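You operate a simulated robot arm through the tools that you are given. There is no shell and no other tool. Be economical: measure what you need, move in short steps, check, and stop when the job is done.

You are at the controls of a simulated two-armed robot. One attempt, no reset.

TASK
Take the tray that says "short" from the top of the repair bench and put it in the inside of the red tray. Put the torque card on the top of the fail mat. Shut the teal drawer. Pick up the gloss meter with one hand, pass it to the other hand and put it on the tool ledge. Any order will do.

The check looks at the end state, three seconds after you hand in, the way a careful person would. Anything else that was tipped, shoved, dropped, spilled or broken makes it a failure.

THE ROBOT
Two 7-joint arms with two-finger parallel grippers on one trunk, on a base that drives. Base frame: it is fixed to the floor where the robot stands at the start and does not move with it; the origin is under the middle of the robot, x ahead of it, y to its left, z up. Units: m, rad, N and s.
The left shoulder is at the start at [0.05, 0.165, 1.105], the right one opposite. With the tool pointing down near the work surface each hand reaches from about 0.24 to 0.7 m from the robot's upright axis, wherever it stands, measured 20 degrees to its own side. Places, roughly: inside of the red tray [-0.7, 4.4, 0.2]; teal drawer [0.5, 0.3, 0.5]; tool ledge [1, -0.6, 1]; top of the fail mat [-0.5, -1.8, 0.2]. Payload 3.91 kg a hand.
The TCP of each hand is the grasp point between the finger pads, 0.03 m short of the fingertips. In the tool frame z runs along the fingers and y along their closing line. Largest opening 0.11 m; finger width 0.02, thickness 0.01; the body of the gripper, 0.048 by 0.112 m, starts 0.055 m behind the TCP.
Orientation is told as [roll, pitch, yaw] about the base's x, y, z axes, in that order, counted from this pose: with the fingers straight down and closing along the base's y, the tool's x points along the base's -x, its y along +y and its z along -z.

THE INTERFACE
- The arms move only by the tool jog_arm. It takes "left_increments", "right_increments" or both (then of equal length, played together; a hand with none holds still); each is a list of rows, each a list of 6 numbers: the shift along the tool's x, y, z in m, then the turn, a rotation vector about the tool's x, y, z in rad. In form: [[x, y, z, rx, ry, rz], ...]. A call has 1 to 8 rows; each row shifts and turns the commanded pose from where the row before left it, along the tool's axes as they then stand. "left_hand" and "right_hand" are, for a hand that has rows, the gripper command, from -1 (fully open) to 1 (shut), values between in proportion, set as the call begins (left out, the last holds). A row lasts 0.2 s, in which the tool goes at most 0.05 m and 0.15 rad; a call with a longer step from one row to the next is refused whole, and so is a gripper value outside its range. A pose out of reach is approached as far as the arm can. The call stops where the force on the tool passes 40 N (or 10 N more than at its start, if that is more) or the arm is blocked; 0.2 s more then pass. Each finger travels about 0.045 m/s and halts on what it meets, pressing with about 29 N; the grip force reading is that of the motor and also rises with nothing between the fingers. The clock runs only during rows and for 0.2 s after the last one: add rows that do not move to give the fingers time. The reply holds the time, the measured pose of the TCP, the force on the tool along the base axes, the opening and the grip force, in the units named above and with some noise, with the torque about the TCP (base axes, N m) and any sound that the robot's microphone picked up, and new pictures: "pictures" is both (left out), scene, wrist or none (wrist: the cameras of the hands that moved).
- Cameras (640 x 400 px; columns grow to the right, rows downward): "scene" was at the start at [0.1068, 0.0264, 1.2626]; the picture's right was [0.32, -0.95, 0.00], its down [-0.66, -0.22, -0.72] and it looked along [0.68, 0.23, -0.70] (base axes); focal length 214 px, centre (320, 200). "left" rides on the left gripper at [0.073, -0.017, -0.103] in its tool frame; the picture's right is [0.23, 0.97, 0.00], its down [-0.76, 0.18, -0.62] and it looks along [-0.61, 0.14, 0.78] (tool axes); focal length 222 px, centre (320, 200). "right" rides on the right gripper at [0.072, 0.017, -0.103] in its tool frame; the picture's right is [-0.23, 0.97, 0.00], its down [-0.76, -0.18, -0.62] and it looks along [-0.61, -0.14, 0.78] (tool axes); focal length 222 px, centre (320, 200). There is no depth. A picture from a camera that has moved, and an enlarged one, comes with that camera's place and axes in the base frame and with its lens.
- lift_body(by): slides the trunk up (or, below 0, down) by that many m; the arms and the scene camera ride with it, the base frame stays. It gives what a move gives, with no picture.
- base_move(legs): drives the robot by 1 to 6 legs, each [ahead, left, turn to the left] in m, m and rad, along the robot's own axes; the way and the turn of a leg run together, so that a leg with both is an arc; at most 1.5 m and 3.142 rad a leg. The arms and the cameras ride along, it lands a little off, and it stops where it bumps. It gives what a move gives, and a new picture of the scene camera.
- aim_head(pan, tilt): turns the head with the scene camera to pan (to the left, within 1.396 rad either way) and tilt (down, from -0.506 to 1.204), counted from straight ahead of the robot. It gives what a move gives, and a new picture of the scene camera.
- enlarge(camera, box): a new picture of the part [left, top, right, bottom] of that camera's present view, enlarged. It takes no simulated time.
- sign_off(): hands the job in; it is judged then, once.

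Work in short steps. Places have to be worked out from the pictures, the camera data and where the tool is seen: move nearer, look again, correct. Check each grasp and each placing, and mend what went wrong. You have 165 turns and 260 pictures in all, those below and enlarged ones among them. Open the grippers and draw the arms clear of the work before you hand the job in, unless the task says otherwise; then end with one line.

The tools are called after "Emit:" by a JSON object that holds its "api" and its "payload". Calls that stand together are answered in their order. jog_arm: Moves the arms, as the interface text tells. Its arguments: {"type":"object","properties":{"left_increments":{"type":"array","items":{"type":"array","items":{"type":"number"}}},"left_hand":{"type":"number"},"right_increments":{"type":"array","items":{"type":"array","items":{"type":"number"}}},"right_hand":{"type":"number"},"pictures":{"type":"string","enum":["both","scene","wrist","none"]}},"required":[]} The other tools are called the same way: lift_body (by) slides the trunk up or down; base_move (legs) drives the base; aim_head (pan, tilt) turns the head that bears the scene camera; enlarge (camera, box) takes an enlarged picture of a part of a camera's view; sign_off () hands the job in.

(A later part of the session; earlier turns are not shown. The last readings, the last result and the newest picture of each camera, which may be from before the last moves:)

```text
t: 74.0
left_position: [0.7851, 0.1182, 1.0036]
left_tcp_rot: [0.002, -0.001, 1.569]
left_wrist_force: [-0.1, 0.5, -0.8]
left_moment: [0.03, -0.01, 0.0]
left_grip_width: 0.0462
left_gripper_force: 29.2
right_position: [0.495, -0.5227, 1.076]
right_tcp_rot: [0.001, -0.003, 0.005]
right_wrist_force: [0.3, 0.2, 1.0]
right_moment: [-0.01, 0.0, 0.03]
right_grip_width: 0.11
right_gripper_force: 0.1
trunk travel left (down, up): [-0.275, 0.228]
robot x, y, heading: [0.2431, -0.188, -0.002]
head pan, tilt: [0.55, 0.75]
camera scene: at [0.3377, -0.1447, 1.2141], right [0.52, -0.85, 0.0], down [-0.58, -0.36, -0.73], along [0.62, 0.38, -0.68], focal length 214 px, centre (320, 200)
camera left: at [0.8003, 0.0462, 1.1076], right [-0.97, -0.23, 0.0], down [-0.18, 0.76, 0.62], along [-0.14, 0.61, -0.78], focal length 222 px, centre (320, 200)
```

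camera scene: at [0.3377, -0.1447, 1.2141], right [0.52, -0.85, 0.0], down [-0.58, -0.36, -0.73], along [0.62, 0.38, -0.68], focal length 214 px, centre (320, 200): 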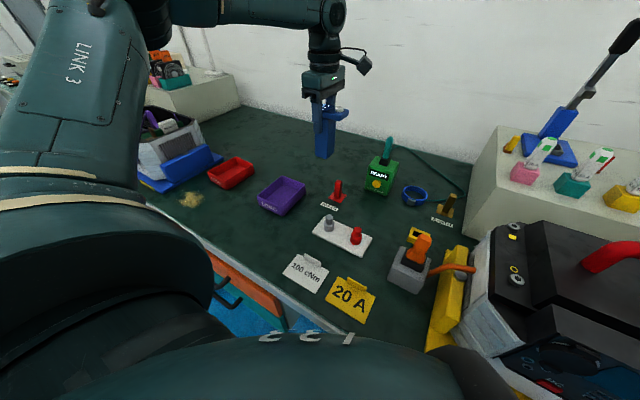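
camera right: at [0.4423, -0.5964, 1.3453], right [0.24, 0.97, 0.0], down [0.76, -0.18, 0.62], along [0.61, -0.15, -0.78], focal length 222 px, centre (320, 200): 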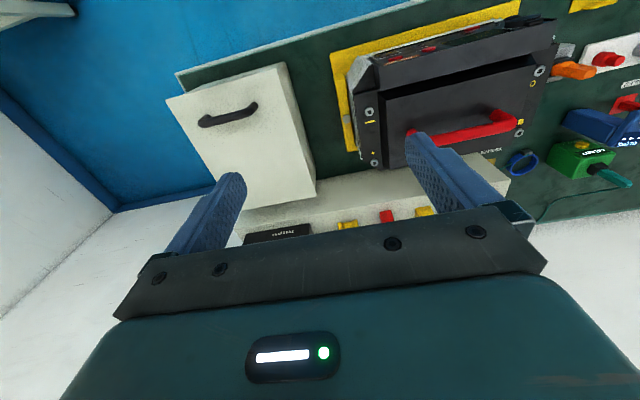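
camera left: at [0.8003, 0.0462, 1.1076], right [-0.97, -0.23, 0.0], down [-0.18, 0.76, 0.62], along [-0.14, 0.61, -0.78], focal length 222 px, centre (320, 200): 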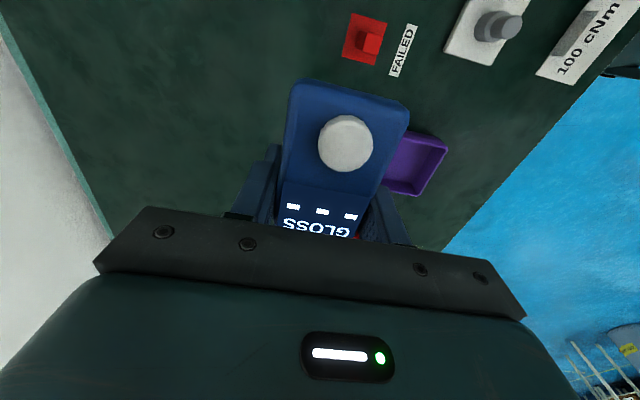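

Turned cleanly. I'll set it down here, 1 cm further forward.

Emit:
{"api": "jog_arm", "payload": {"left_increments": [[0, -0.01, 0, 0, 0, 0], [0, 0, 0.04, 0, 0, 0], [0, 0, 0.035, 0, 0, 0], [0, 0, 0.015, 0, 0, 0], [0, 0, 0.009, 0, 0, 0], [0, 0, 0, 0, 0, 0]], "pictures": "none"}}

Emit:
{"api": "jog_arm", "payload": {"left_increments": [[0, 0, 0, 0, 0, 0], [0, 0, 0, 0, 0, 0], [0, 0, 0, 0, 0, 0], [0, 0, -0.03, 0, 0, 0], [0, 0, -0.04, 0, 0, 0], [0, 0, -0.04, 0, 0, 0], [0, 0, -0.04, 0, 0, 0]], "left_hand": -1, "pictures": "scene"}}

Emit:
{"api": "enlarge", "payload": {"camera": "scene", "box": [240, 120, 400, 220]}}

```text
t: 75.4
left_position: [0.7945, 0.1172, 0.9061]
left_tcp_rot: [0.001, 0.001, 1.569]
left_wrist_force: [0.4, 0.1, -2.1]
left_moment: [0.02, 0.0, -0.03]
left_grip_width: 0.046
left_gripper_force: 29.4
right_position: [0.496, -0.5218, 1.0756]
right_tcp_rot: [0.0, -0.003, 0.006]
right_wrist_force: [0.2, 0.5, -0.6]
right_moment: [0.03, -0.03, 0.0]
right_grip_width: 0.1101
right_gripper_force: 0.1
trunk travel left (down, up): [-0.275, 0.228]
robot x, y, heading: [0.2368, -0.1888, -0.0]
head pan, tilt: [0.55, 0.75]
```

```text
t: 77.0
left_position: [0.7958, 0.1173, 1.0582]
left_tcp_rot: [0.003, 0.0, 1.567]
left_wrist_force: [0.1, -0.7, 0.5]
left_moment: [0.0, -0.01, 0.0]
left_grip_width: 0.1103
left_gripper_force: 0.1
right_position: [0.4944, -0.5224, 1.0759]
right_tcp_rot: [-0.001, -0.003, 0.003]
right_wrist_force: [-0.7, -0.5, 0.5]
right_moment: [0.01, 0.0, -0.01]
right_grip_width: 0.1102
right_gripper_force: 0.1
trunk travel left (down, up): [-0.275, 0.228]
robot x, y, heading: [0.2401, -0.1879, 0.003]
head pan, tilt: [0.55, 0.75]
camera scene: at [0.3375, -0.1448, 1.2141], right [0.52, -0.85, 0.0], down [-0.58, -0.36, -0.73], along [0.62, 0.38, -0.68], focal length 214 px, centre (320, 200)
```

scene: 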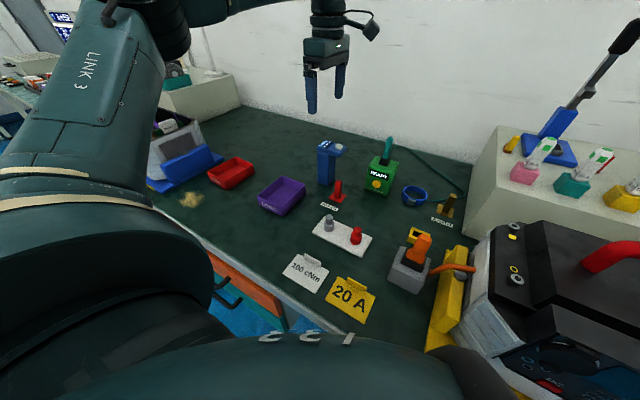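

```text
4.00 times, centred on (320, 170) of scene
camera zoom: at [0.3375, -0.1448, 1.2141], right [0.52, -0.85, 0.0], down [-0.58, -0.36, -0.73], along [0.62, 0.38, -0.68], focal length 858 px, centre (320, 320)
```

zoom: 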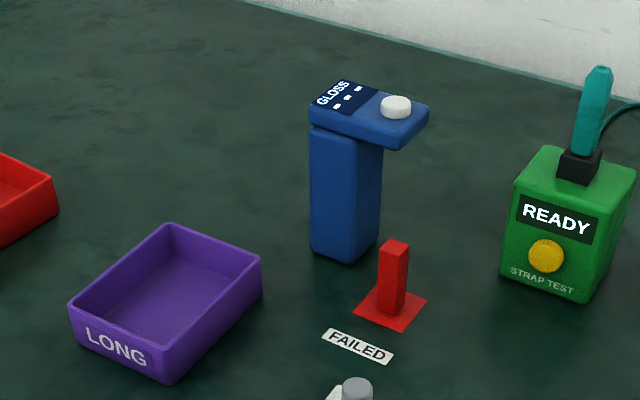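

The column's side now faces the robot, with its centre at (0.797, 0.117). I'll back the left hand off, turn it to face forward and tilt it by 1.0 rad for the low grip.

Emit:
{"api": "jog_arm", "payload": {"left_increments": [[0, 0.04, 0, 0, 0, 0.14], [-0.0056, 0.0396, 0, 0, 0, 0.14], [-0.011, 0.0384, 0, 0, 0, 0.14], [0, 0, 0, 0, 0, 0.145], [0, 0, 0, 0, 0, 0.145], [0, 0, 0, 0, 0, 0.145], [0, 0, 0, 0, 0, 0.145], [0, 0, 0, 0, 0, 0.145]], "left_hand": -0.27, "pictures": "none"}}

Emit:
{"api": "jog_arm", "payload": {"left_increments": [[0, 0, 0, 0, 0, 0.145], [0, 0, 0, 0, 0, 0.145], [0, 0, 0, 0, 0, 0.136]], "pictures": "none"}}

Emit:
{"api": "jog_arm", "payload": {"left_increments": [[0, 0, 0, 0, -0.143, 0], [0, 0, 0, 0, -0.143, 0], [0, 0, 0, 0, -0.143, 0], [0, 0, 0, 0, -0.143, 0], [0, 0, 0, 0, -0.143, 0], [0, 0, 0, 0, -0.143, 0], [0, 0, 0, 0, -0.142, 0]], "pictures": "both"}}

```text
t: 78.8
left_position: [0.6827, 0.1508, 1.057]
left_tcp_rot: [-0.001, -0.001, 0.419]
left_wrist_force: [0.6, 0.4, 0.1]
left_moment: [0.01, -0.01, 0.01]
left_grip_width: 0.0698
left_gripper_force: 0.1
right_position: [0.4949, -0.5222, 1.0754]
right_tcp_rot: [0.0, -0.004, 0.004]
right_wrist_force: [0.2, 0.1, -0.5]
right_moment: [0.01, 0.04, -0.02]
right_grip_width: 0.11
right_gripper_force: 0.0
trunk travel left (down, up): [-0.275, 0.228]
robot x, y, heading: [0.24, -0.1896, -0.004]
head pan, tilt: [0.55, 0.75]
```

```text
t: 79.6
left_position: [0.6825, 0.1499, 1.0565]
left_tcp_rot: [0.0, 0.001, -0.007]
left_wrist_force: [-0.1, 0.0, -0.1]
left_moment: [-0.03, -0.02, 0.03]
left_grip_width: 0.0699
left_gripper_force: 0.1
right_position: [0.4953, -0.5227, 1.0752]
right_tcp_rot: [0.0, -0.004, 0.003]
right_wrist_force: [0.3, 0.3, 0.5]
right_moment: [-0.03, 0.03, 0.0]
right_grip_width: 0.1101
right_gripper_force: 0.0
trunk travel left (down, up): [-0.275, 0.228]
robot x, y, heading: [0.2326, -0.1865, 0.001]
head pan, tilt: [0.55, 0.75]
```

```text
t: 81.2
left_position: [0.6838, 0.1506, 1.0574]
left_tcp_rot: [-0.001, -1.001, -0.004]
left_wrist_force: [-0.4, -0.2, 0.4]
left_moment: [-0.01, -0.01, -0.01]
left_grip_width: 0.07
left_gripper_force: 0.0
right_position: [0.4943, -0.5217, 1.0755]
right_tcp_rot: [-0.001, -0.003, 0.002]
right_wrist_force: [-0.2, 0.2, 0.1]
right_moment: [0.0, 0.01, -0.01]
right_grip_width: 0.1105
right_gripper_force: 0.0
trunk travel left (down, up): [-0.275, 0.228]
robot x, y, heading: [0.2403, -0.1855, 0.002]
head pan, tilt: [0.55, 0.75]
camera scene: at [0.3376, -0.1445, 1.2141], right [0.52, -0.85, 0.0], down [-0.58, -0.36, -0.73], along [0.62, 0.38, -0.68], focal length 214 px, centre (320, 200)
camera left: at [0.5556, 0.135, 1.0507], right [-0.12, 0.97, -0.19], down [-0.11, 0.18, 0.98], along [0.99, 0.14, 0.09], focal length 222 px, centre (320, 200)
```

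scene: 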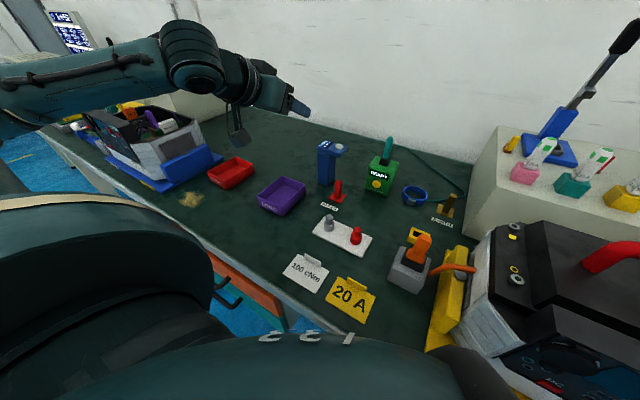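
left: 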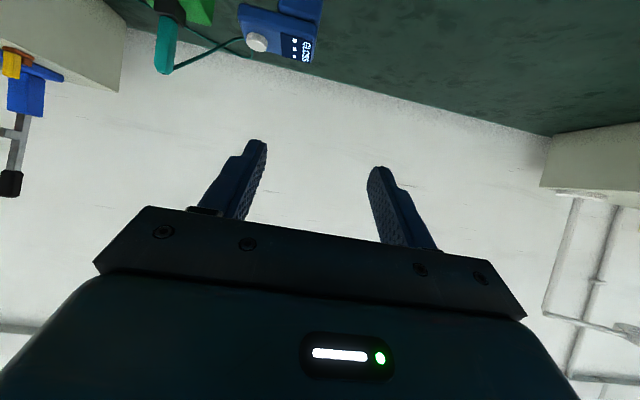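

The tilted pose works. Next is the pre-approach point at (0.677, 0.117, 0.92).

Emit:
{"api": "jog_arm", "payload": {"left_increments": [[0.0297, -0.0083, 0.017, 0, 0, 0], [0.0297, -0.0083, 0.017, 0, 0, 0], [0.0297, -0.0083, 0.017, 0, 0, 0], [0.0297, -0.0083, 0.017, 0, 0, 0]], "pictures": "both"}}

```text
t: 82.2
left_position: [0.6769, 0.1167, 0.9204]
left_tcp_rot: [-0.002, -1.001, -0.003]
left_wrist_force: [-1.0, 0.7, 0.5]
left_moment: [-0.01, -0.02, 0.01]
left_grip_width: 0.0699
left_gripper_force: 0.1
right_position: [0.4942, -0.5236, 1.0758]
right_tcp_rot: [-0.001, -0.004, 0.004]
right_wrist_force: [0.0, -0.3, -0.3]
right_moment: [0.0, 0.01, -0.01]
right_grip_width: 0.1102
right_gripper_force: 0.1
trunk travel left (down, up): [-0.275, 0.228]
robot x, y, heading: [0.2392, -0.188, 0.001]
head pan, tilt: [0.55, 0.75]
camera scene: at [0.3377, -0.1448, 1.2141], right [0.52, -0.85, 0.0], down [-0.58, -0.36, -0.73], along [0.62, 0.38, -0.68], focal length 214 px, centre (320, 200)
camera left: at [0.5488, 0.101, 0.9151], right [-0.12, 0.97, -0.19], down [-0.11, 0.18, 0.98], along [0.99, 0.14, 0.09], focal length 222 px, centre (320, 200)
```

scene: 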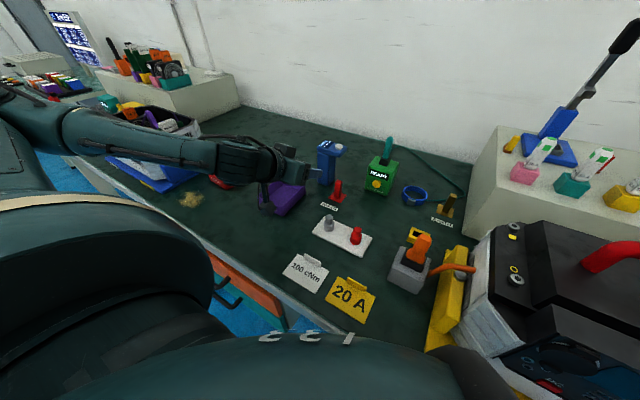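
left: 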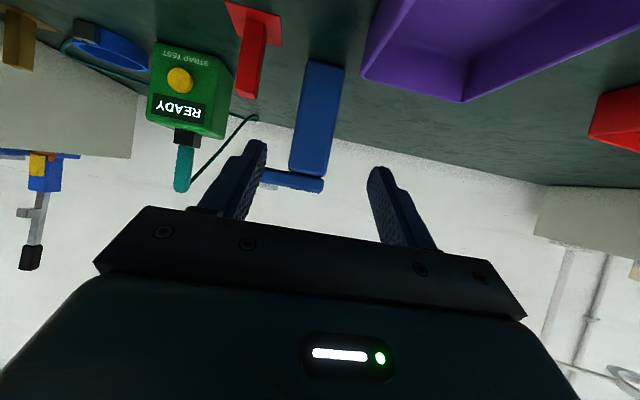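

The column is centred between the fingers. I'll advance 0.12 along the tool axis.

Emit:
{"api": "jog_arm", "payload": {"left_increments": [[0, 0, 0.03, 0, 0, 0], [0, 0, 0.03, 0, 0, 0], [0, 0, 0.03, 0, 0, 0], [0, 0, 0.028, 0, 0, 0]], "pictures": "both"}}

Emit:
{"api": "enlarge", "payload": {"camera": "scene", "box": [240, 120, 400, 220]}}

```text
t: 83.2
left_position: [0.7743, 0.1177, 0.8574]
left_tcp_rot: [0.0, -0.999, -0.003]
left_wrist_force: [1.2, -0.9, 0.7]
left_moment: [0.02, 0.03, 0.02]
left_grip_width: 0.0697
left_gripper_force: 0.1
right_position: [0.4947, -0.5227, 1.0758]
right_tcp_rot: [0.001, -0.003, 0.004]
right_wrist_force: [0.2, -0.2, 0.3]
right_moment: [-0.01, 0.02, 0.02]
right_grip_width: 0.1102
right_gripper_force: 0.0
trunk travel left (down, up): [-0.275, 0.228]
robot x, y, heading: [0.2367, -0.1868, 0.005]
head pan, tilt: [0.55, 0.75]
camera scene: at [0.3378, -0.1448, 1.2141], right [0.52, -0.85, 0.0], down [-0.58, -0.36, -0.73], along [0.62, 0.38, -0.68], focal length 214 px, centre (320, 200)
camera left: at [0.6477, 0.1019, 0.8519], right [-0.12, 0.97, -0.19], down [-0.11, 0.18, 0.98], along [0.99, 0.14, 0.09], focal length 222 px, centre (320, 200)
```

scene: 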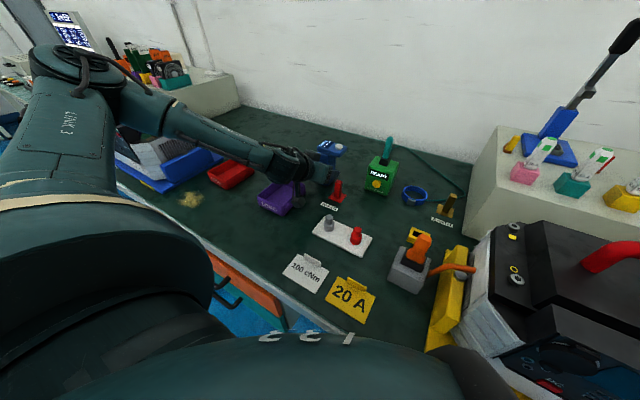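
left: 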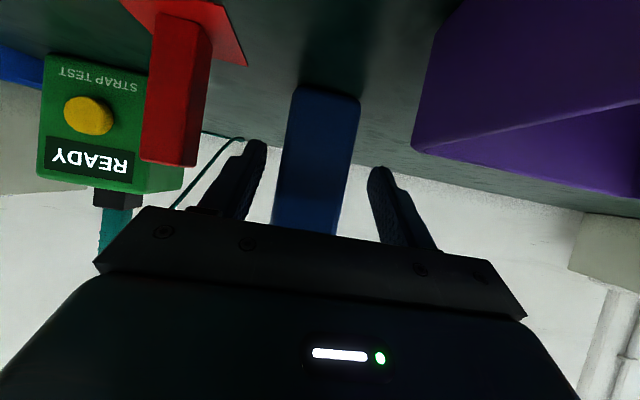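

```text
4.00 times, centred on (320, 170) of scene
camera zoom: at [0.3378, -0.1448, 1.2141], right [0.52, -0.85, 0.0], down [-0.58, -0.36, -0.73], along [0.62, 0.38, -0.68], focal length 858 px, centre (320, 320)
```

zoom: 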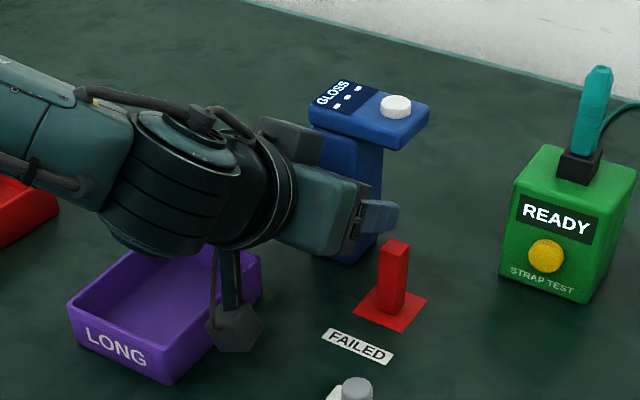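

The fingers flank the column. Closing now.

Emit:
{"api": "jog_arm", "payload": {"left_increments": [[0, 0, 0, 0, 0, 0], [0, 0, 0, 0, 0, 0], [0, 0, 0, 0, 0, 0], [0, 0, 0, 0, 0, 0]], "left_hand": 1, "pictures": "none"}}

Emit:
{"api": "jog_arm", "payload": {"left_increments": [[-0.0168, 0, -0.0108, 0, 0, 0], [-0.0336, 0, -0.0216, 0, 0, 0], [-0.0336, 0, -0.0216, 0, 0, 0], [-0.0336, 0, -0.0216, 0, 0, 0]], "pictures": "both"}}

```text
t: 84.2
left_position: [0.7748, 0.1181, 0.8566]
left_tcp_rot: [0.001, -0.997, -0.005]
left_wrist_force: [0.5, -2.3, -0.3]
left_moment: [-0.03, -0.05, -0.03]
left_grip_width: 0.0396
left_gripper_force: 29.1
right_position: [0.4955, -0.5226, 1.075]
right_tcp_rot: [-0.001, -0.003, 0.005]
right_wrist_force: [-0.4, -0.5, -0.2]
right_moment: [0.01, 0.01, -0.01]
right_grip_width: 0.1101
right_gripper_force: 0.1
trunk travel left (down, up): [-0.275, 0.228]
robot x, y, heading: [0.236, -0.1853, 0.008]
head pan, tilt: [0.55, 0.75]
```

```text
t: 85.2
left_position: [0.7728, 0.117, 0.9978]
left_tcp_rot: [0.0, -0.995, -0.004]
left_wrist_force: [-0.4, 0.3, -1.2]
left_moment: [-0.04, 0.03, -0.02]
left_grip_width: 0.0397
left_gripper_force: 28.9
right_position: [0.4946, -0.5212, 1.0749]
right_tcp_rot: [0.0, -0.003, 0.003]
right_wrist_force: [0.0, -0.5, -0.4]
right_moment: [0.01, 0.0, 0.03]
right_grip_width: 0.1098
right_gripper_force: 0.1
trunk travel left (down, up): [-0.275, 0.228]
robot x, y, heading: [0.2369, -0.1881, 0.002]
head pan, tilt: [0.55, 0.75]
camera scene: at [0.3375, -0.1449, 1.2141], right [0.52, -0.85, 0.0], down [-0.58, -0.36, -0.73], along [0.62, 0.38, -0.68], focal length 214 px, centre (320, 200)
camera left: at [0.6454, 0.1008, 0.992], right [-0.12, 0.97, -0.19], down [-0.11, 0.18, 0.98], along [0.99, 0.14, 0.09], focal length 222 px, centre (320, 200)
```

scene: 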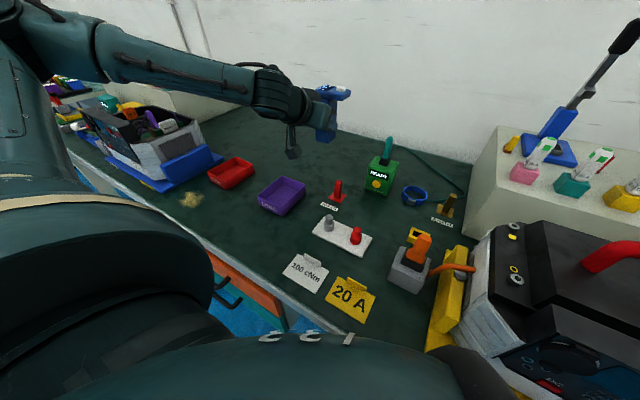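
left: 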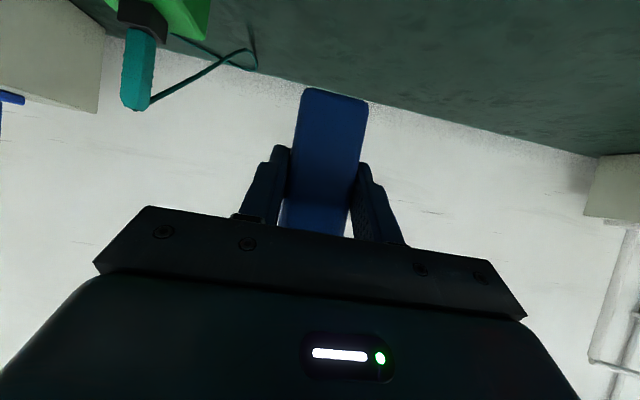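

Held at 0.040 m. Now I'll bring the meter to the middle in front of the robot while the right hand rises and turns 90° for the pass.

Emit:
{"api": "jog_arm", "payload": {"left_increments": [[0.0103, -0.0394, -0.016, 0, 0, 0], [0.0103, -0.0394, -0.016, 0, 0, 0], [0.0103, -0.0394, -0.016, 0, 0, 0], [0.0103, -0.0394, -0.016, 0, 0, 0], [0.0103, -0.0394, -0.016, 0, 0, 0], [0, 0, 0, 0, 0, 0], [0, 0, 0, 0, 0, 0], [0, 0, 0, 0, 0, 0]], "right_increments": [[0, 0, -0.03, 0, 0, -0.14], [0, 0, -0.03, 0, 0, -0.14], [0, 0, -0.03, 0, 0, -0.14], [0, 0, 0, 0, 0, -0.145], [0, 0, 0, 0, 0, -0.145], [0, 0, 0, 0, 0, -0.145], [0, 0, 0, 0, 0, -0.145], [0, 0, 0, 0, 0, -0.145]], "pictures": "none"}}

Emit:
{"api": "jog_arm", "payload": {"right_increments": [[0, 0, 0, 0, 0, -0.145], [0, 0, 0, 0, 0, -0.145], [0, 0, 0, 0, 0, -0.136]], "right_hand": 0.0, "pictures": "both"}}

```text
t: 87.0
left_position: [0.6796, -0.0768, 0.9979]
left_tcp_rot: [0.001, -0.999, -0.005]
left_wrist_force: [-0.4, 0.2, -2.1]
left_moment: [0.02, 0.05, 0.02]
left_grip_width: 0.0398
left_gripper_force: 29.4
right_position: [0.494, -0.432, 1.1212]
right_tcp_rot: [-0.002, -0.002, 1.149]
right_wrist_force: [-0.6, 0.2, 0.0]
right_moment: [-0.01, -0.02, -0.02]
right_grip_width: 0.11
right_gripper_force: 0.1
right hand out of reach, approached as far as the arm can: row 1, 2, 3, 6, 7, 8
trunk travel left (down, up): [-0.275, 0.228]
robot x, y, heading: [0.2333, -0.187, -0.003]
head pan, tilt: [0.55, 0.75]
```

```text
t: 87.8
left_position: [0.6796, -0.076, 0.9972]
left_tcp_rot: [-0.001, -0.998, -0.005]
left_wrist_force: [0.0, 0.1, -2.2]
left_moment: [0.03, 0.07, -0.01]
left_grip_width: 0.0399
left_gripper_force: 28.8
right_position: [0.4582, -0.3784, 1.0989]
right_tcp_rot: [-0.003, 0.001, 1.575]
right_wrist_force: [0.2, -0.1, -0.1]
right_moment: [0.02, 0.0, 0.03]
right_grip_width: 0.0551
right_gripper_force: 0.1
right hand out of reach, approached as far as the arm can: row 1, 2, 3
trunk travel left (down, up): [-0.275, 0.228]
robot x, y, heading: [0.238, -0.1909, -0.001]
head pan, tilt: [0.55, 0.75]
camera scene: at [0.3378, -0.1446, 1.2141], right [0.52, -0.85, 0.0], down [-0.58, -0.36, -0.73], along [0.62, 0.38, -0.68], focal length 214 px, centre (320, 200)
camera right: at [0.4408, -0.4513, 1.2037], right [-0.98, 0.22, 0.0], down [0.17, 0.76, 0.62], along [0.14, 0.61, -0.78], focal length 222 px, centre (320, 200)
```

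scene: 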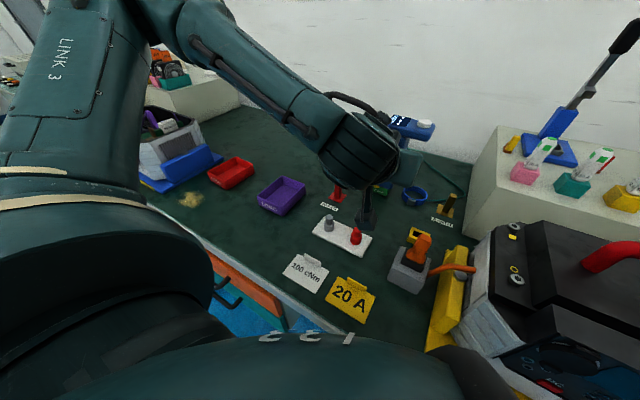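
right: 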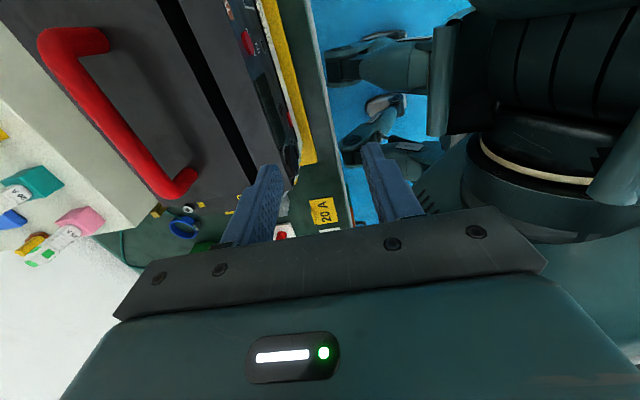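

Next I'll route the right hand: rise and go forward first, then left to above the meter head at (0.702, −0.077).

Emit:
{"api": "jog_arm", "payload": {"right_increments": [[0, -0.04, -0.015, 0, 0, 0], [0, -0.045, -0.015, 0, 0, 0], [0, -0.045, -0.015, 0, 0, 0], [0, -0.045, -0.015, 0, 0, 0], [0, -0.045, -0.01, 0, 0, 0], [-0.03, -0.024, 0, 0, 0, 0], [-0.045, 0, 0, 0, 0, 0]], "right_hand": -0.13, "pictures": "none"}}

Emit:
{"api": "aim_head", "payload": {"pan": 0.0, "tilt": 0.5}}

```text
t: 89.4
left_position: [0.6792, -0.0765, 0.9978]
left_tcp_rot: [-0.002, -0.997, -0.004]
left_wrist_force: [0.4, 0.4, -2.8]
left_moment: [0.04, 0.05, -0.01]
left_grip_width: 0.0398
left_gripper_force: 28.8
right_position: [0.5473, -0.1998, 1.1028]
right_tcp_rot: [-0.003, 0.001, 1.576]
right_wrist_force: [0.2, 0.5, 0.6]
right_moment: [0.0, 0.0, 0.0]
right_grip_width: 0.0622
right_gripper_force: 0.1
right hand out of reach, approached as far as the arm can: row 1, 2, 3, 4, 5, 6
trunk travel left (down, up): [-0.275, 0.228]
robot x, y, heading: [0.2376, -0.1849, 0.002]
head pan, tilt: [0.55, 0.75]
```

```text
t: 90.3
left_position: [0.679, -0.0774, 0.9979]
left_tcp_rot: [-0.001, -0.998, -0.004]
left_wrist_force: [0.4, -0.5, -2.0]
left_moment: [-0.02, 0.02, -0.03]
left_grip_width: 0.0399
left_gripper_force: 29.0
right_position: [0.5476, -0.2009, 1.1032]
right_tcp_rot: [-0.004, -0.001, 1.578]
right_wrist_force: [-0.2, -0.2, -0.3]
right_moment: [-0.01, -0.01, 0.0]
right_grip_width: 0.0622
right_gripper_force: 0.1
trunk travel left (down, up): [-0.275, 0.228]
robot x, y, heading: [0.2378, -0.186, 0.001]
head pan, tilt: [0.0, 0.499]
camera scene: at [0.3581, -0.1879, 1.236], right [0.0, -1.0, 0.0], down [-0.48, 0.0, -0.88], along [0.88, 0.0, -0.48], focal length 214 px, centre (320, 200)
```

scene: 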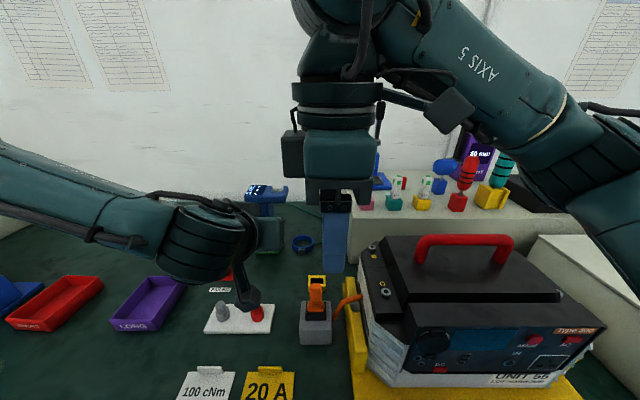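

The right arm was limited near the body and slid left. I'll try stepping forward (+x) from here while watching the pose.

Emit:
{"api": "jog_arm", "payload": {"right_increments": [[0, -0.03, 0, 0, 0, 0], [0, -0.03, 0, 0, 0, 0], [0, -0.03, 0, 0, 0, 0]], "pictures": "none"}}

```text
t: 91.1
left_position: [0.6794, -0.0778, 0.9972]
left_tcp_rot: [0.0, -0.998, -0.002]
left_wrist_force: [1.1, 0.1, -0.5]
left_moment: [0.02, 0.0, 0.03]
left_grip_width: 0.0394
left_gripper_force: 29.4
right_position: [0.5678, -0.192, 1.088]
right_tcp_rot: [-0.002, -0.003, 1.574]
right_wrist_force: [-0.7, 0.7, -0.5]
right_moment: [-0.01, -0.01, 0.0]
right_grip_width: 0.0621
right_gripper_force: 0.1
right hand out of reach, approached as far as the arm can: row 1, 2, 3
trunk travel left (down, up): [-0.275, 0.228]
robot x, y, heading: [0.2365, -0.1885, 0.0]
head pan, tilt: [0.0, 0.499]
```

The right arm's limit seems to be height above the shoulder. I'll raise the trunk by 0.15 and then lower both hands relative to it.

Emit:
{"api": "lift_body", "payload": {"by": 0.15}}

Emit:
{"api": "jog_arm", "payload": {"left_increments": [[0.0252, 0, 0.0162, 0, 0, 0], [0.0252, 0, 0.0162, 0, 0, 0], [0.0252, 0, 0.0162, 0, 0, 0], [0.0252, 0, 0.0162, 0, 0, 0]], "right_increments": [[0, 0, 0.02, 0, 0, 0], [0, 0, 0.02, 0, 0, 0], [0, 0, 0.02, 0, 0, 0], [0, 0, 0.01, 0, 0, 0]], "pictures": "none"}}

Emit:
{"api": "jog_arm", "payload": {"right_increments": [[0, -0.03, 0, 0, 0, 0], [0, -0.03, 0, 0, 0, 0], [0, -0.03, 0, 0, 0, 0]], "pictures": "scene"}}

```text
t: 92.9
left_position: [0.6798, -0.0781, 1.1466]
left_tcp_rot: [0.002, -0.999, -0.004]
left_wrist_force: [1.2, -0.5, -2.0]
left_moment: [-0.01, 0.06, 0.01]
left_grip_width: 0.0395
left_gripper_force: 28.3
right_position: [0.5656, -0.1922, 1.2385]
right_tcp_rot: [-0.003, 0.0, 1.573]
right_wrist_force: [0.1, -0.3, -0.6]
right_moment: [-0.02, 0.05, 0.01]
right_grip_width: 0.0621
right_gripper_force: 0.1
trunk travel left (down, up): [-0.425, 0.078]
robot x, y, heading: [0.2413, -0.192, 0.006]
head pan, tilt: [0.0, 0.499]
```

```text
t: 93.9
left_position: [0.679, -0.059, 1.0407]
left_tcp_rot: [-0.002, -0.999, -0.004]
left_wrist_force: [-0.8, -0.5, -2.2]
left_moment: [-0.02, 0.04, 0.0]
left_grip_width: 0.0398
left_gripper_force: 29.4
left hand out of reach, approached as far as the arm can: row 3, 4
right_position: [0.565, -0.1923, 1.1656]
right_tcp_rot: [-0.003, -0.001, 1.571]
right_wrist_force: [0.2, -0.5, 0.2]
right_moment: [0.02, -0.01, 0.01]
right_grip_width: 0.062
right_gripper_force: 0.0
trunk travel left (down, up): [-0.425, 0.078]
robot x, y, heading: [0.2352, -0.1876, 0.002]
head pan, tilt: [0.0, 0.499]
```

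```text
t: 94.7
left_position: [0.68, -0.0596, 1.0419]
left_tcp_rot: [-0.002, -0.998, -0.004]
left_wrist_force: [0.0, 0.2, -1.5]
left_moment: [0.01, 0.04, 0.02]
left_grip_width: 0.0396
left_gripper_force: 29.3
right_position: [0.5794, -0.1893, 1.1661]
right_tcp_rot: [-0.003, -0.002, 1.57]
right_wrist_force: [0.0, -0.3, 0.0]
right_moment: [0.0, -0.01, -0.01]
right_grip_width: 0.0621
right_gripper_force: 0.0
right hand out of reach, approached as far as the arm can: row 1, 2, 3
trunk travel left (down, up): [-0.425, 0.078]
robot x, y, heading: [0.239, -0.1874, 0.005]
head pan, tilt: [0.0, 0.499]
camera scene: at [0.3582, -0.1879, 1.386], right [0.0, -1.0, 0.0], down [-0.48, 0.0, -0.88], along [0.88, 0.0, -0.48], focal length 214 px, centre (320, 200)
```

scene: 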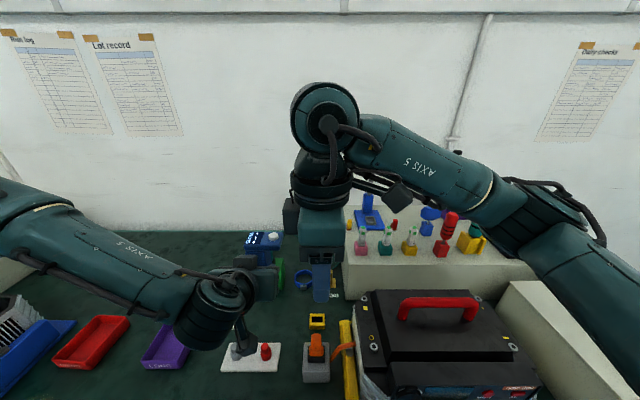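

Yaw +90° is a wrist limit for the right arm; by mirror symmetry −90° should work. I'll move the right hand away to the right and turn it round to −90°.

Emit:
{"api": "jog_arm", "payload": {"right_increments": [[0.04, 0, 0, 0, 0, 0], [0.04, 0, 0, 0, 0, 0], [0.04, 0, 0, 0, 0, 0.1], [0.0, 0, 0, 0, 0, 0.15], [0.0, 0, 0, 0, 0, 0.15], [0.0, 0, 0, 0, 0, 0.15], [0.0, 0, 0, 0, 0, 0.15], [0.0, 0, 0, 0, 0, 0.15]], "pictures": "none"}}

Emit:
{"api": "jog_arm", "payload": {"right_increments": [[0, 0, 0, 0, 0, 0.15], [0, 0, 0, 0, 0, 0.15], [0, 0, 0, 0, 0, 0.15], [0, 0, 0, 0, 0, 0.15], [0, 0, 0, 0, 0, 0.15], [0, 0, 0, 0, 0, 0.15], [0, 0, 0, 0, 0, 0.15], [0, 0, 0, 0, 0, 0.15]], "pictures": "none"}}

Emit:
{"api": "jog_arm", "payload": {"right_increments": [[0, 0, 0, 0, 0, 0.15], [0, 0, 0, 0, 0, 0.15], [0, 0, 0, 0, 0, 0.15], [0, 0, 0, 0, 0, 0.15], [0, 0, 0, 0, 0, 0.15], [0, 0, 0, 0, 0, 0.15], [0, 0, 0, 0, 0, 0.15]], "pictures": "scene"}}

```text
t: 96.5
left_position: [0.6789, -0.0588, 1.0413]
left_tcp_rot: [-0.001, -0.999, -0.005]
left_wrist_force: [0.2, -0.4, -0.7]
left_moment: [0.02, 0.02, 0.03]
left_grip_width: 0.0398
left_gripper_force: 28.9
right_position: [0.5597, -0.3011, 1.1655]
right_tcp_rot: [-0.002, -0.004, 0.72]
right_wrist_force: [-0.5, 0.7, 0.9]
right_moment: [0.01, -0.02, -0.04]
right_grip_width: 0.0622
right_gripper_force: 0.2
right hand out of reach, approached as far as the arm can: row 1, 2
trunk travel left (down, up): [-0.425, 0.078]
robot x, y, heading: [0.2346, -0.1887, 0.003]
head pan, tilt: [0.0, 0.499]
```

```text
t: 98.3
left_position: [0.6791, -0.0595, 1.041]
left_tcp_rot: [-0.002, -0.998, -0.003]
left_wrist_force: [-0.5, -0.6, -2.6]
left_moment: [0.02, 0.04, 0.01]
left_grip_width: 0.0394
left_gripper_force: 29.1
right_position: [0.56, -0.3018, 1.1654]
right_tcp_rot: [0.001, -0.001, -0.479]
right_wrist_force: [0.5, 0.2, -0.8]
right_moment: [-0.03, 0.0, 0.0]
right_grip_width: 0.0622
right_gripper_force: 0.1
trunk travel left (down, up): [-0.425, 0.078]
robot x, y, heading: [0.2393, -0.1879, -0.002]
head pan, tilt: [0.0, 0.499]
```

```text
t: 99.9
left_position: [0.6788, -0.0591, 1.0431]
left_tcp_rot: [-0.003, -0.999, -0.004]
left_wrist_force: [0.3, 0.3, -2.2]
left_moment: [0.02, 0.01, 0.01]
left_grip_width: 0.0396
left_gripper_force: 29.0
right_position: [0.5596, -0.3009, 1.1651]
right_tcp_rot: [0.004, -0.001, -1.527]
right_wrist_force: [-1.1, 0.0, 0.6]
right_moment: [0.03, 0.0, 0.01]
right_grip_width: 0.0621
right_gripper_force: 0.1
trunk travel left (down, up): [-0.425, 0.078]
robot x, y, heading: [0.2358, -0.1881, 0.002]
head pan, tilt: [0.0, 0.499]
camera scene: at [0.3581, -0.188, 1.386], right [0.0, -1.0, 0.0], down [-0.48, 0.0, -0.88], along [0.88, 0.0, -0.48], focal length 214 px, centre (320, 200)
```

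scene: 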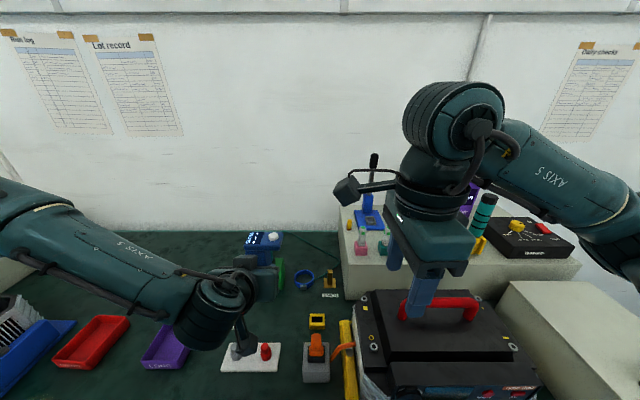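

Now the right hand goes forward to x=0.70, then left to above the head.

Emit:
{"api": "jog_arm", "payload": {"right_increments": [[0, 0.047, -0.005, 0, 0, 0.022], [0, 0.047, -0.005, 0, 0, 0.022], [0, 0.047, -0.005, 0, 0, 0], [0.04, 0, 0, 0, 0, 0], [0.04, 0, 0, 0, 0, 0], [0.04, 0, 0, 0, 0, 0]], "pictures": "none"}}

Emit:
{"api": "jog_arm", "payload": {"right_increments": [[0.04, 0, 0, 0, 0, 0], [0.04, 0, 0, 0, 0, 0], [0.0, 0, 0, 0, 0, 0]], "pictures": "both"}}

```text
t: 101.3
left_position: [0.6789, -0.0588, 1.0412]
left_tcp_rot: [-0.004, -0.999, -0.002]
left_wrist_force: [0.4, -0.1, -1.4]
left_moment: [0.02, 0.02, 0.02]
left_grip_width: 0.0396
left_gripper_force: 29.0
right_position: [0.7014, -0.1761, 1.1768]
right_tcp_rot: [0.003, -0.001, -1.57]
right_wrist_force: [0.5, 0.1, -0.3]
right_moment: [-0.04, -0.03, -0.01]
right_grip_width: 0.0622
right_gripper_force: 0.2
trunk travel left (down, up): [-0.425, 0.078]
robot x, y, heading: [0.2384, -0.1891, -0.002]
head pan, tilt: [0.0, 0.499]
```

```text
t: 102.1
left_position: [0.6788, -0.0598, 1.0419]
left_tcp_rot: [0.0, -0.998, -0.006]
left_wrist_force: [-0.1, 0.4, -1.0]
left_moment: [0.0, 0.03, 0.0]
left_grip_width: 0.0397
left_gripper_force: 28.8
right_position: [0.703, -0.0968, 1.1781]
right_tcp_rot: [0.004, 0.002, -1.572]
right_wrist_force: [0.7, -0.2, 0.5]
right_moment: [0.01, 0.02, -0.01]
right_grip_width: 0.0623
right_gripper_force: 0.1
trunk travel left (down, up): [-0.425, 0.078]
robot x, y, heading: [0.2371, -0.1903, 0.003]
head pan, tilt: [0.0, 0.499]
camera scene: at [0.3582, -0.1884, 1.386], right [0.0, -1.0, 0.0], down [-0.48, 0.0, -0.88], along [0.88, 0.0, -0.48], focal length 214 px, centre (320, 200)
camera right: at [0.7199, -0.024, 1.2836], right [0.97, -0.23, 0.0], down [-0.18, -0.76, 0.62], along [-0.14, -0.61, -0.78], focal length 222 px, centre (320, 200)
```

scene: 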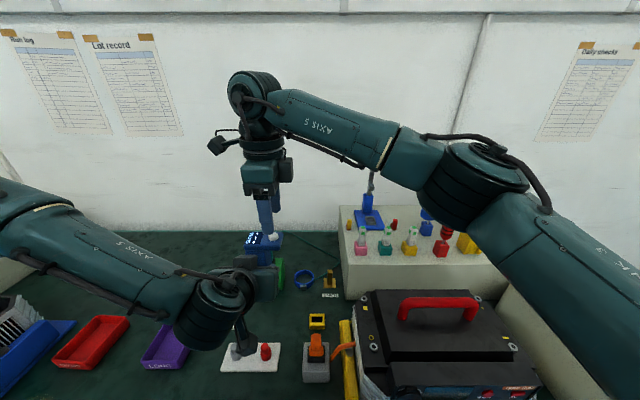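
right: 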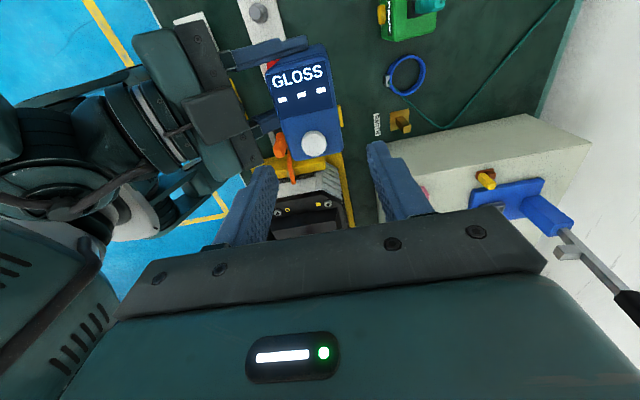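

The head is centred at about (0.699, −0.07) and well aligned. I'll shift above the column and descend to z≈1.102.

Emit:
{"api": "jog_arm", "payload": {"right_increments": [[0.034, -0.003, 0, 0, 0, 0], [0, 0, 0.025, 0, 0, 0], [0, 0, 0.025, 0, 0, 0], [0, 0, 0.025, 0, 0, 0]], "pictures": "both"}}

Emit:
{"api": "enlarge", "payload": {"camera": "scene", "box": [200, 180, 320, 300]}}

```text
t: 103.1
left_position: [0.6758, -0.0577, 1.0372]
left_tcp_rot: [0.004, -0.983, -0.011]
left_wrist_force: [-9.7, 2.2, -14.9]
left_moment: [-0.06, -1.1, -0.01]
left_grip_width: 0.0396
left_gripper_force: 29.2
right_position: [0.6979, -0.0616, 1.1074]
right_tcp_rot: [0.009, 0.007, -1.57]
right_wrist_force: [6.0, 1.7, 11.3]
right_moment: [-0.04, 0.06, -0.11]
right_grip_width: 0.0612
right_gripper_force: 0.0
trunk travel left (down, up): [-0.425, 0.078]
robot x, y, heading: [0.242, -0.1881, 0.001]
head pan, tilt: [0.0, 0.499]
camera scene: at [0.3584, -0.1882, 1.386], right [0.0, -1.0, 0.0], down [-0.48, 0.0, -0.88], along [0.88, 0.0, -0.48], focal length 214 px, centre (320, 200)
camera right: at [0.7144, 0.0099, 1.2128], right [0.97, -0.23, 0.0], down [-0.18, -0.77, 0.62], along [-0.14, -0.6, -0.79], focal length 222 px, centre (320, 200)
```

scene: 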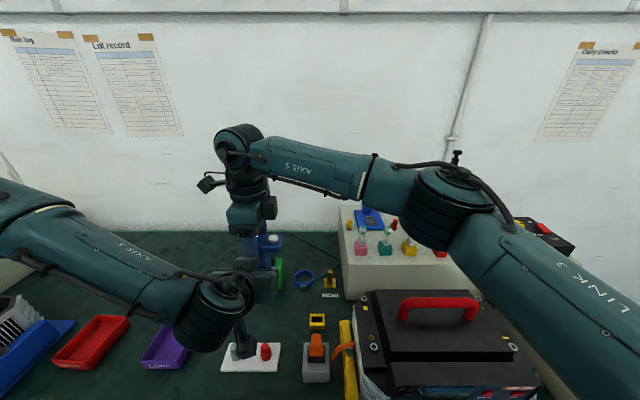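
right: 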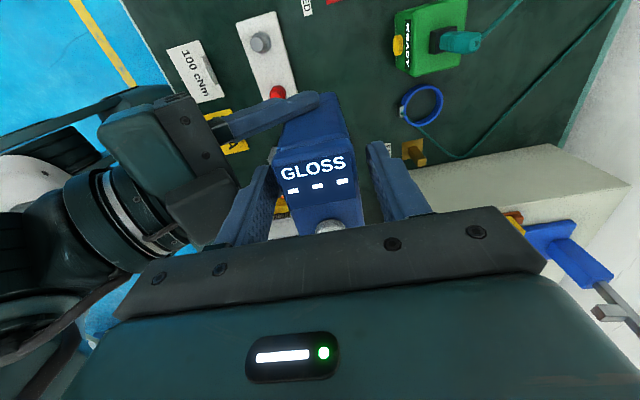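

```text
3.33 times, centred on (260, 240) of scene
camera zoom: at [0.3584, -0.1882, 1.386], right [0.0, -1.0, 0.0], down [-0.48, 0.0, -0.88], along [0.88, 0.0, -0.48], focal length 715 px, centre (520, 67)
```

zoom: 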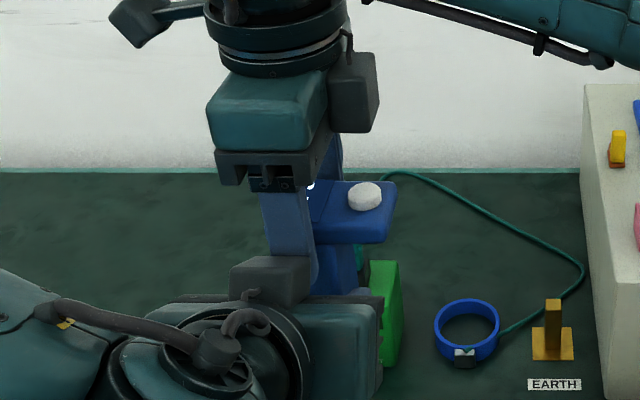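

The right front finger is touching the left hand's housing at about 12 N. The fingertips already reach below the head's slab, so I'll raise 6 mm to relieve it and close.

Emit:
{"api": "jog_arm", "payload": {"right_increments": [[0, 0, -0.007, 0, 0, 0], [0, 0, 0, 0, 0, 0]], "pictures": "none"}}

Emit:
{"api": "jog_arm", "payload": {"right_increments": [[0, 0, 0, 0, 0, 0], [0, 0, 0, 0, 0, 0], [0, 0, 0, 0, 0, 0]], "right_hand": 1, "pictures": "wrist"}}

```text
t: 103.7
left_position: [0.6805, -0.06, 1.0422]
left_tcp_rot: [-0.004, -1.0, -0.004]
left_wrist_force: [-7.7, 0.6, 2.3]
left_moment: [0.07, -0.4, 0.08]
left_grip_width: 0.0395
left_gripper_force: 28.5
right_position: [0.698, -0.0637, 1.1109]
right_tcp_rot: [0.004, -0.001, -1.571]
right_wrist_force: [8.1, -0.4, -5.2]
right_moment: [-0.08, -0.21, -0.05]
right_grip_width: 0.0584
right_gripper_force: 0.2
trunk travel left (down, up): [-0.425, 0.078]
robot x, y, heading: [0.2374, -0.1885, 0.001]
head pan, tilt: [0.0, 0.499]
```

```text
t: 104.5
left_position: [0.6782, -0.0613, 1.0406]
left_tcp_rot: [-0.002, -0.995, -0.005]
left_wrist_force: [-15.0, -2.5, 1.6]
left_moment: [0.02, -0.67, 0.08]
left_grip_width: 0.0396
left_gripper_force: 29.3
right_position: [0.6979, -0.0636, 1.1116]
right_tcp_rot: [0.004, 0.001, -1.571]
right_wrist_force: [14.3, 2.7, -0.1]
right_moment: [0.12, -0.31, -0.16]
right_grip_width: 0.046
right_gripper_force: 28.9
trunk travel left (down, up): [-0.425, 0.078]
robot x, y, heading: [0.24, -0.1881, 0.001]
head pan, tilt: [0.0, 0.499]
camera right: at [0.7143, 0.0085, 1.2167], right [0.97, -0.23, 0.0], down [-0.18, -0.76, 0.62], along [-0.14, -0.61, -0.78], focal length 222 px, centre (320, 200)
```

right: 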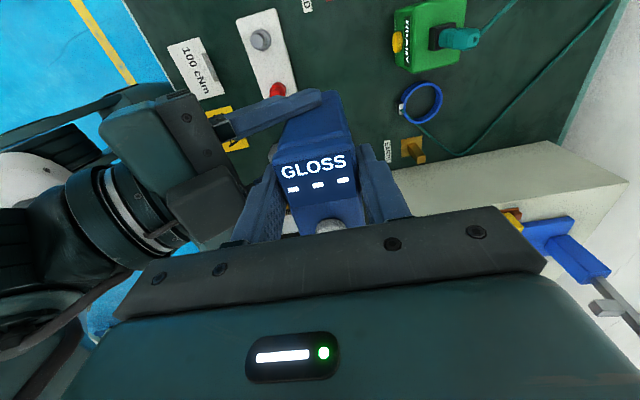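

The right hand grips the head at 0.046 m. Now the left opens and retreats straight back in −x.

Emit:
{"api": "jog_arm", "payload": {"left_increments": [[0, 0, 0, 0, 0, 0], [0, 0, 0, 0, 0, 0], [0, 0, 0, 0, 0, 0], [0, 0, 0, 0, 0, 0]], "left_hand": -0.5, "pictures": "none"}}

Emit:
{"api": "jog_arm", "payload": {"left_increments": [[0.0108, 0, -0.0168, 0, 0, 0], [0.0108, 0, -0.0168, 0, 0, 0], [0.0162, 0, -0.0252, 0, 0, 0], [0.0162, 0, -0.0252, 0, 0, 0]], "pictures": "scene"}}

Emit:
{"api": "enlarge", "payload": {"camera": "scene", "box": [200, 180, 320, 300]}}

```text
t: 105.5
left_position: [0.6782, -0.0592, 1.0403]
left_tcp_rot: [-0.002, -0.998, -0.003]
left_wrist_force: [0.3, -0.7, 0.4]
left_moment: [0.01, -0.02, 0.02]
left_grip_width: 0.0822
left_gripper_force: 0.1
right_position: [0.697, -0.0636, 1.1112]
right_tcp_rot: [0.003, 0.001, -1.569]
right_wrist_force: [-0.3, 0.7, -0.1]
right_moment: [0.03, 0.04, -0.02]
right_grip_width: 0.0456
right_gripper_force: 29.0
trunk travel left (down, up): [-0.425, 0.078]
robot x, y, heading: [0.2388, -0.1906, 0.001]
head pan, tilt: [0.0, 0.499]
```

```text
t: 106.5
left_position: [0.6454, -0.055, 1.0419]
left_tcp_rot: [-0.002, -0.997, -0.007]
left_wrist_force: [-0.6, -0.9, 0.5]
left_moment: [-0.03, 0.02, -0.01]
left_grip_width: 0.0824
left_gripper_force: 0.0
left hand out of reach, approached as far as the arm can: row 2, 3, 4
right_position: [0.6977, -0.0633, 1.111]
right_tcp_rot: [0.003, 0.002, -1.569]
right_wrist_force: [1.0, 0.0, -0.3]
right_moment: [-0.01, 0.01, -0.01]
right_grip_width: 0.0458
right_gripper_force: 28.3
trunk travel left (down, up): [-0.425, 0.078]
robot x, y, heading: [0.2349, -0.1875, 0.004]
head pan, tilt: [0.0, 0.499]
camera scene: at [0.3581, -0.188, 1.386], right [0.0, -1.0, 0.0], down [-0.48, 0.0, -0.88], along [0.88, 0.0, -0.48], focal length 214 px, centre (320, 200)
```

scene: 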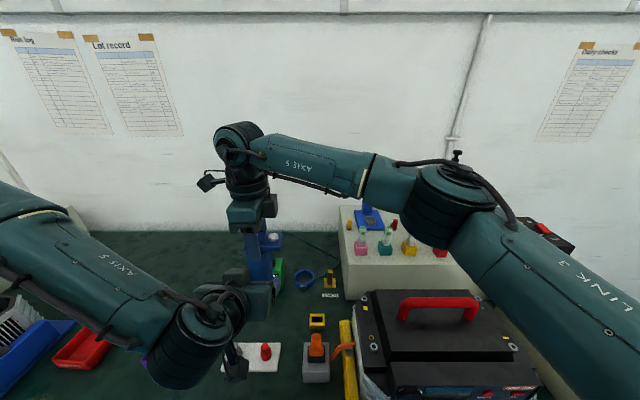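

```text
3.33 times, centred on (260, 240) of scene
camera zoom: at [0.3581, -0.188, 1.386], right [0.0, -1.0, 0.0], down [-0.48, 0.0, -0.88], along [0.88, 0.0, -0.48], focal length 715 px, centre (520, 67)
```

zoom: 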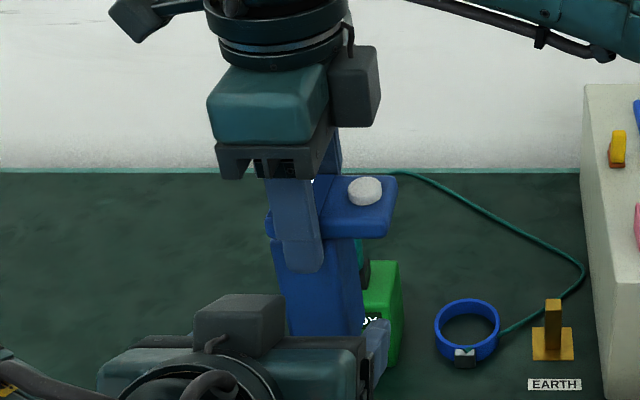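

The pass succeeded: the right hand alone holds the meter. I'll lift it clear, and move the left hand away to the left.

Emit:
{"api": "jog_arm", "payload": {"right_increments": [[0, 0, -0.025, 0, 0, 0], [0, 0, -0.025, 0, 0, 0], [0, 0, -0.025, 0, 0, 0], [0, 0, -0.02, 0, 0, 0]], "pictures": "none"}}

Emit:
{"api": "jog_arm", "payload": {"left_increments": [[0, 0.04, 0, 0, 0, 0], [0, 0.04, 0, 0, 0.1, 0], [0, 0.04, 0, 0, 0.15, 0], [0, 0.04, 0, 0, 0.15, 0], [0, 0.02, 0, 0, 0.15, 0], [0, 0, 0, 0, 0.15, 0], [0, 0, 0, 0, 0.15, 0], [0, 0, 0, 0, 0.15, 0]], "right_increments": [[-0.04, 0, 0, 0, 0, 0], [-0.045, 0, 0, 0, 0, 0], [-0.045, 0, 0, 0, 0, 0], [-0.045, 0, 0, 0, 0, 0], [-0.045, 0, 0, 0, 0, 0], [-0.045, 0, 0, 0, 0, 0], [-0.012, 0, 0, 0, 0, 0], [0, 0, 0, 0, 0, 0]], "pictures": "both"}}

```text
t: 107.5
left_position: [0.6444, -0.055, 1.0437]
left_tcp_rot: [-0.001, -0.997, -0.004]
left_wrist_force: [0.4, -0.6, 1.0]
left_moment: [0.03, -0.03, 0.0]
left_grip_width: 0.0826
left_gripper_force: 0.1
right_position: [0.6969, -0.064, 1.2075]
right_tcp_rot: [0.004, 0.001, -1.568]
right_wrist_force: [0.4, 0.3, -1.6]
right_moment: [0.02, -0.01, 0.03]
right_grip_width: 0.0459
right_gripper_force: 29.3
trunk travel left (down, up): [-0.425, 0.078]
robot x, y, heading: [0.2369, -0.1891, 0.003]
head pan, tilt: [0.0, 0.499]
```

```text
t: 109.3
left_position: [0.6597, 0.12, 1.0384]
left_tcp_rot: [-0.002, 0.003, -0.005]
left_wrist_force: [0.4, -0.6, 0.1]
left_moment: [0.0, -0.01, 0.03]
left_grip_width: 0.0827
left_gripper_force: 0.1
left hand out of reach, approached as far as the arm can: row 1
right_position: [0.6978, -0.3406, 1.2062]
right_tcp_rot: [0.004, 0.001, -1.569]
right_wrist_force: [0.6, -0.5, -2.1]
right_moment: [0.0, 0.02, 0.03]
right_grip_width: 0.0457
right_gripper_force: 29.4
trunk travel left (down, up): [-0.425, 0.078]
robot x, y, heading: [0.237, -0.188, 0.001]
head pan, tilt: [0.0, 0.499]
camera scene: at [0.3586, -0.1884, 1.386], right [0.0, -1.0, 0.0], down [-0.48, 0.0, -0.88], along [0.88, 0.0, -0.48], focal length 214 px, centre (320, 200)
camera right: at [0.7132, -0.2699, 1.3123], right [0.97, -0.23, 0.0], down [-0.18, -0.76, 0.62], along [-0.14, -0.61, -0.78], focal length 222 px, centre (320, 200)
camera left: at [0.5862, 0.1046, 1.1419], right [-0.22, 0.97, 0.0], down [0.76, 0.17, 0.62], along [0.61, 0.14, -0.78], focal length 222 px, centre (320, 200)
```

scene: 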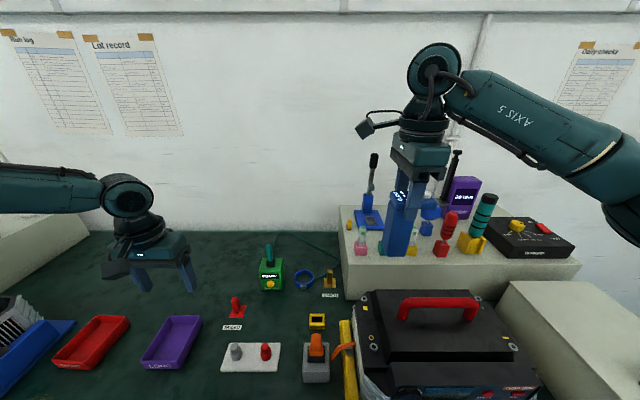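
right: 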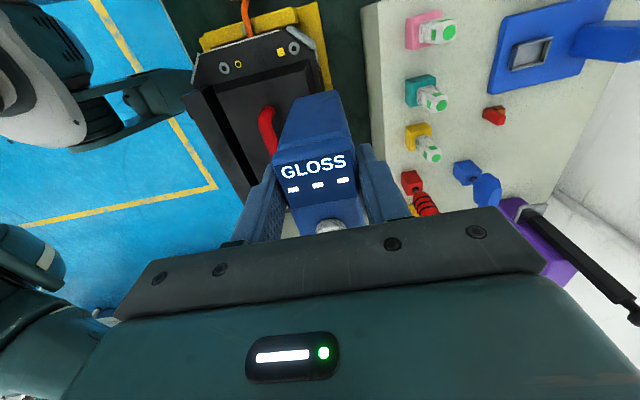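
left: 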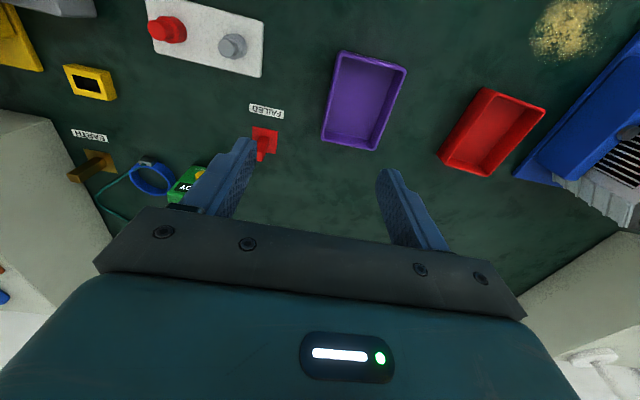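

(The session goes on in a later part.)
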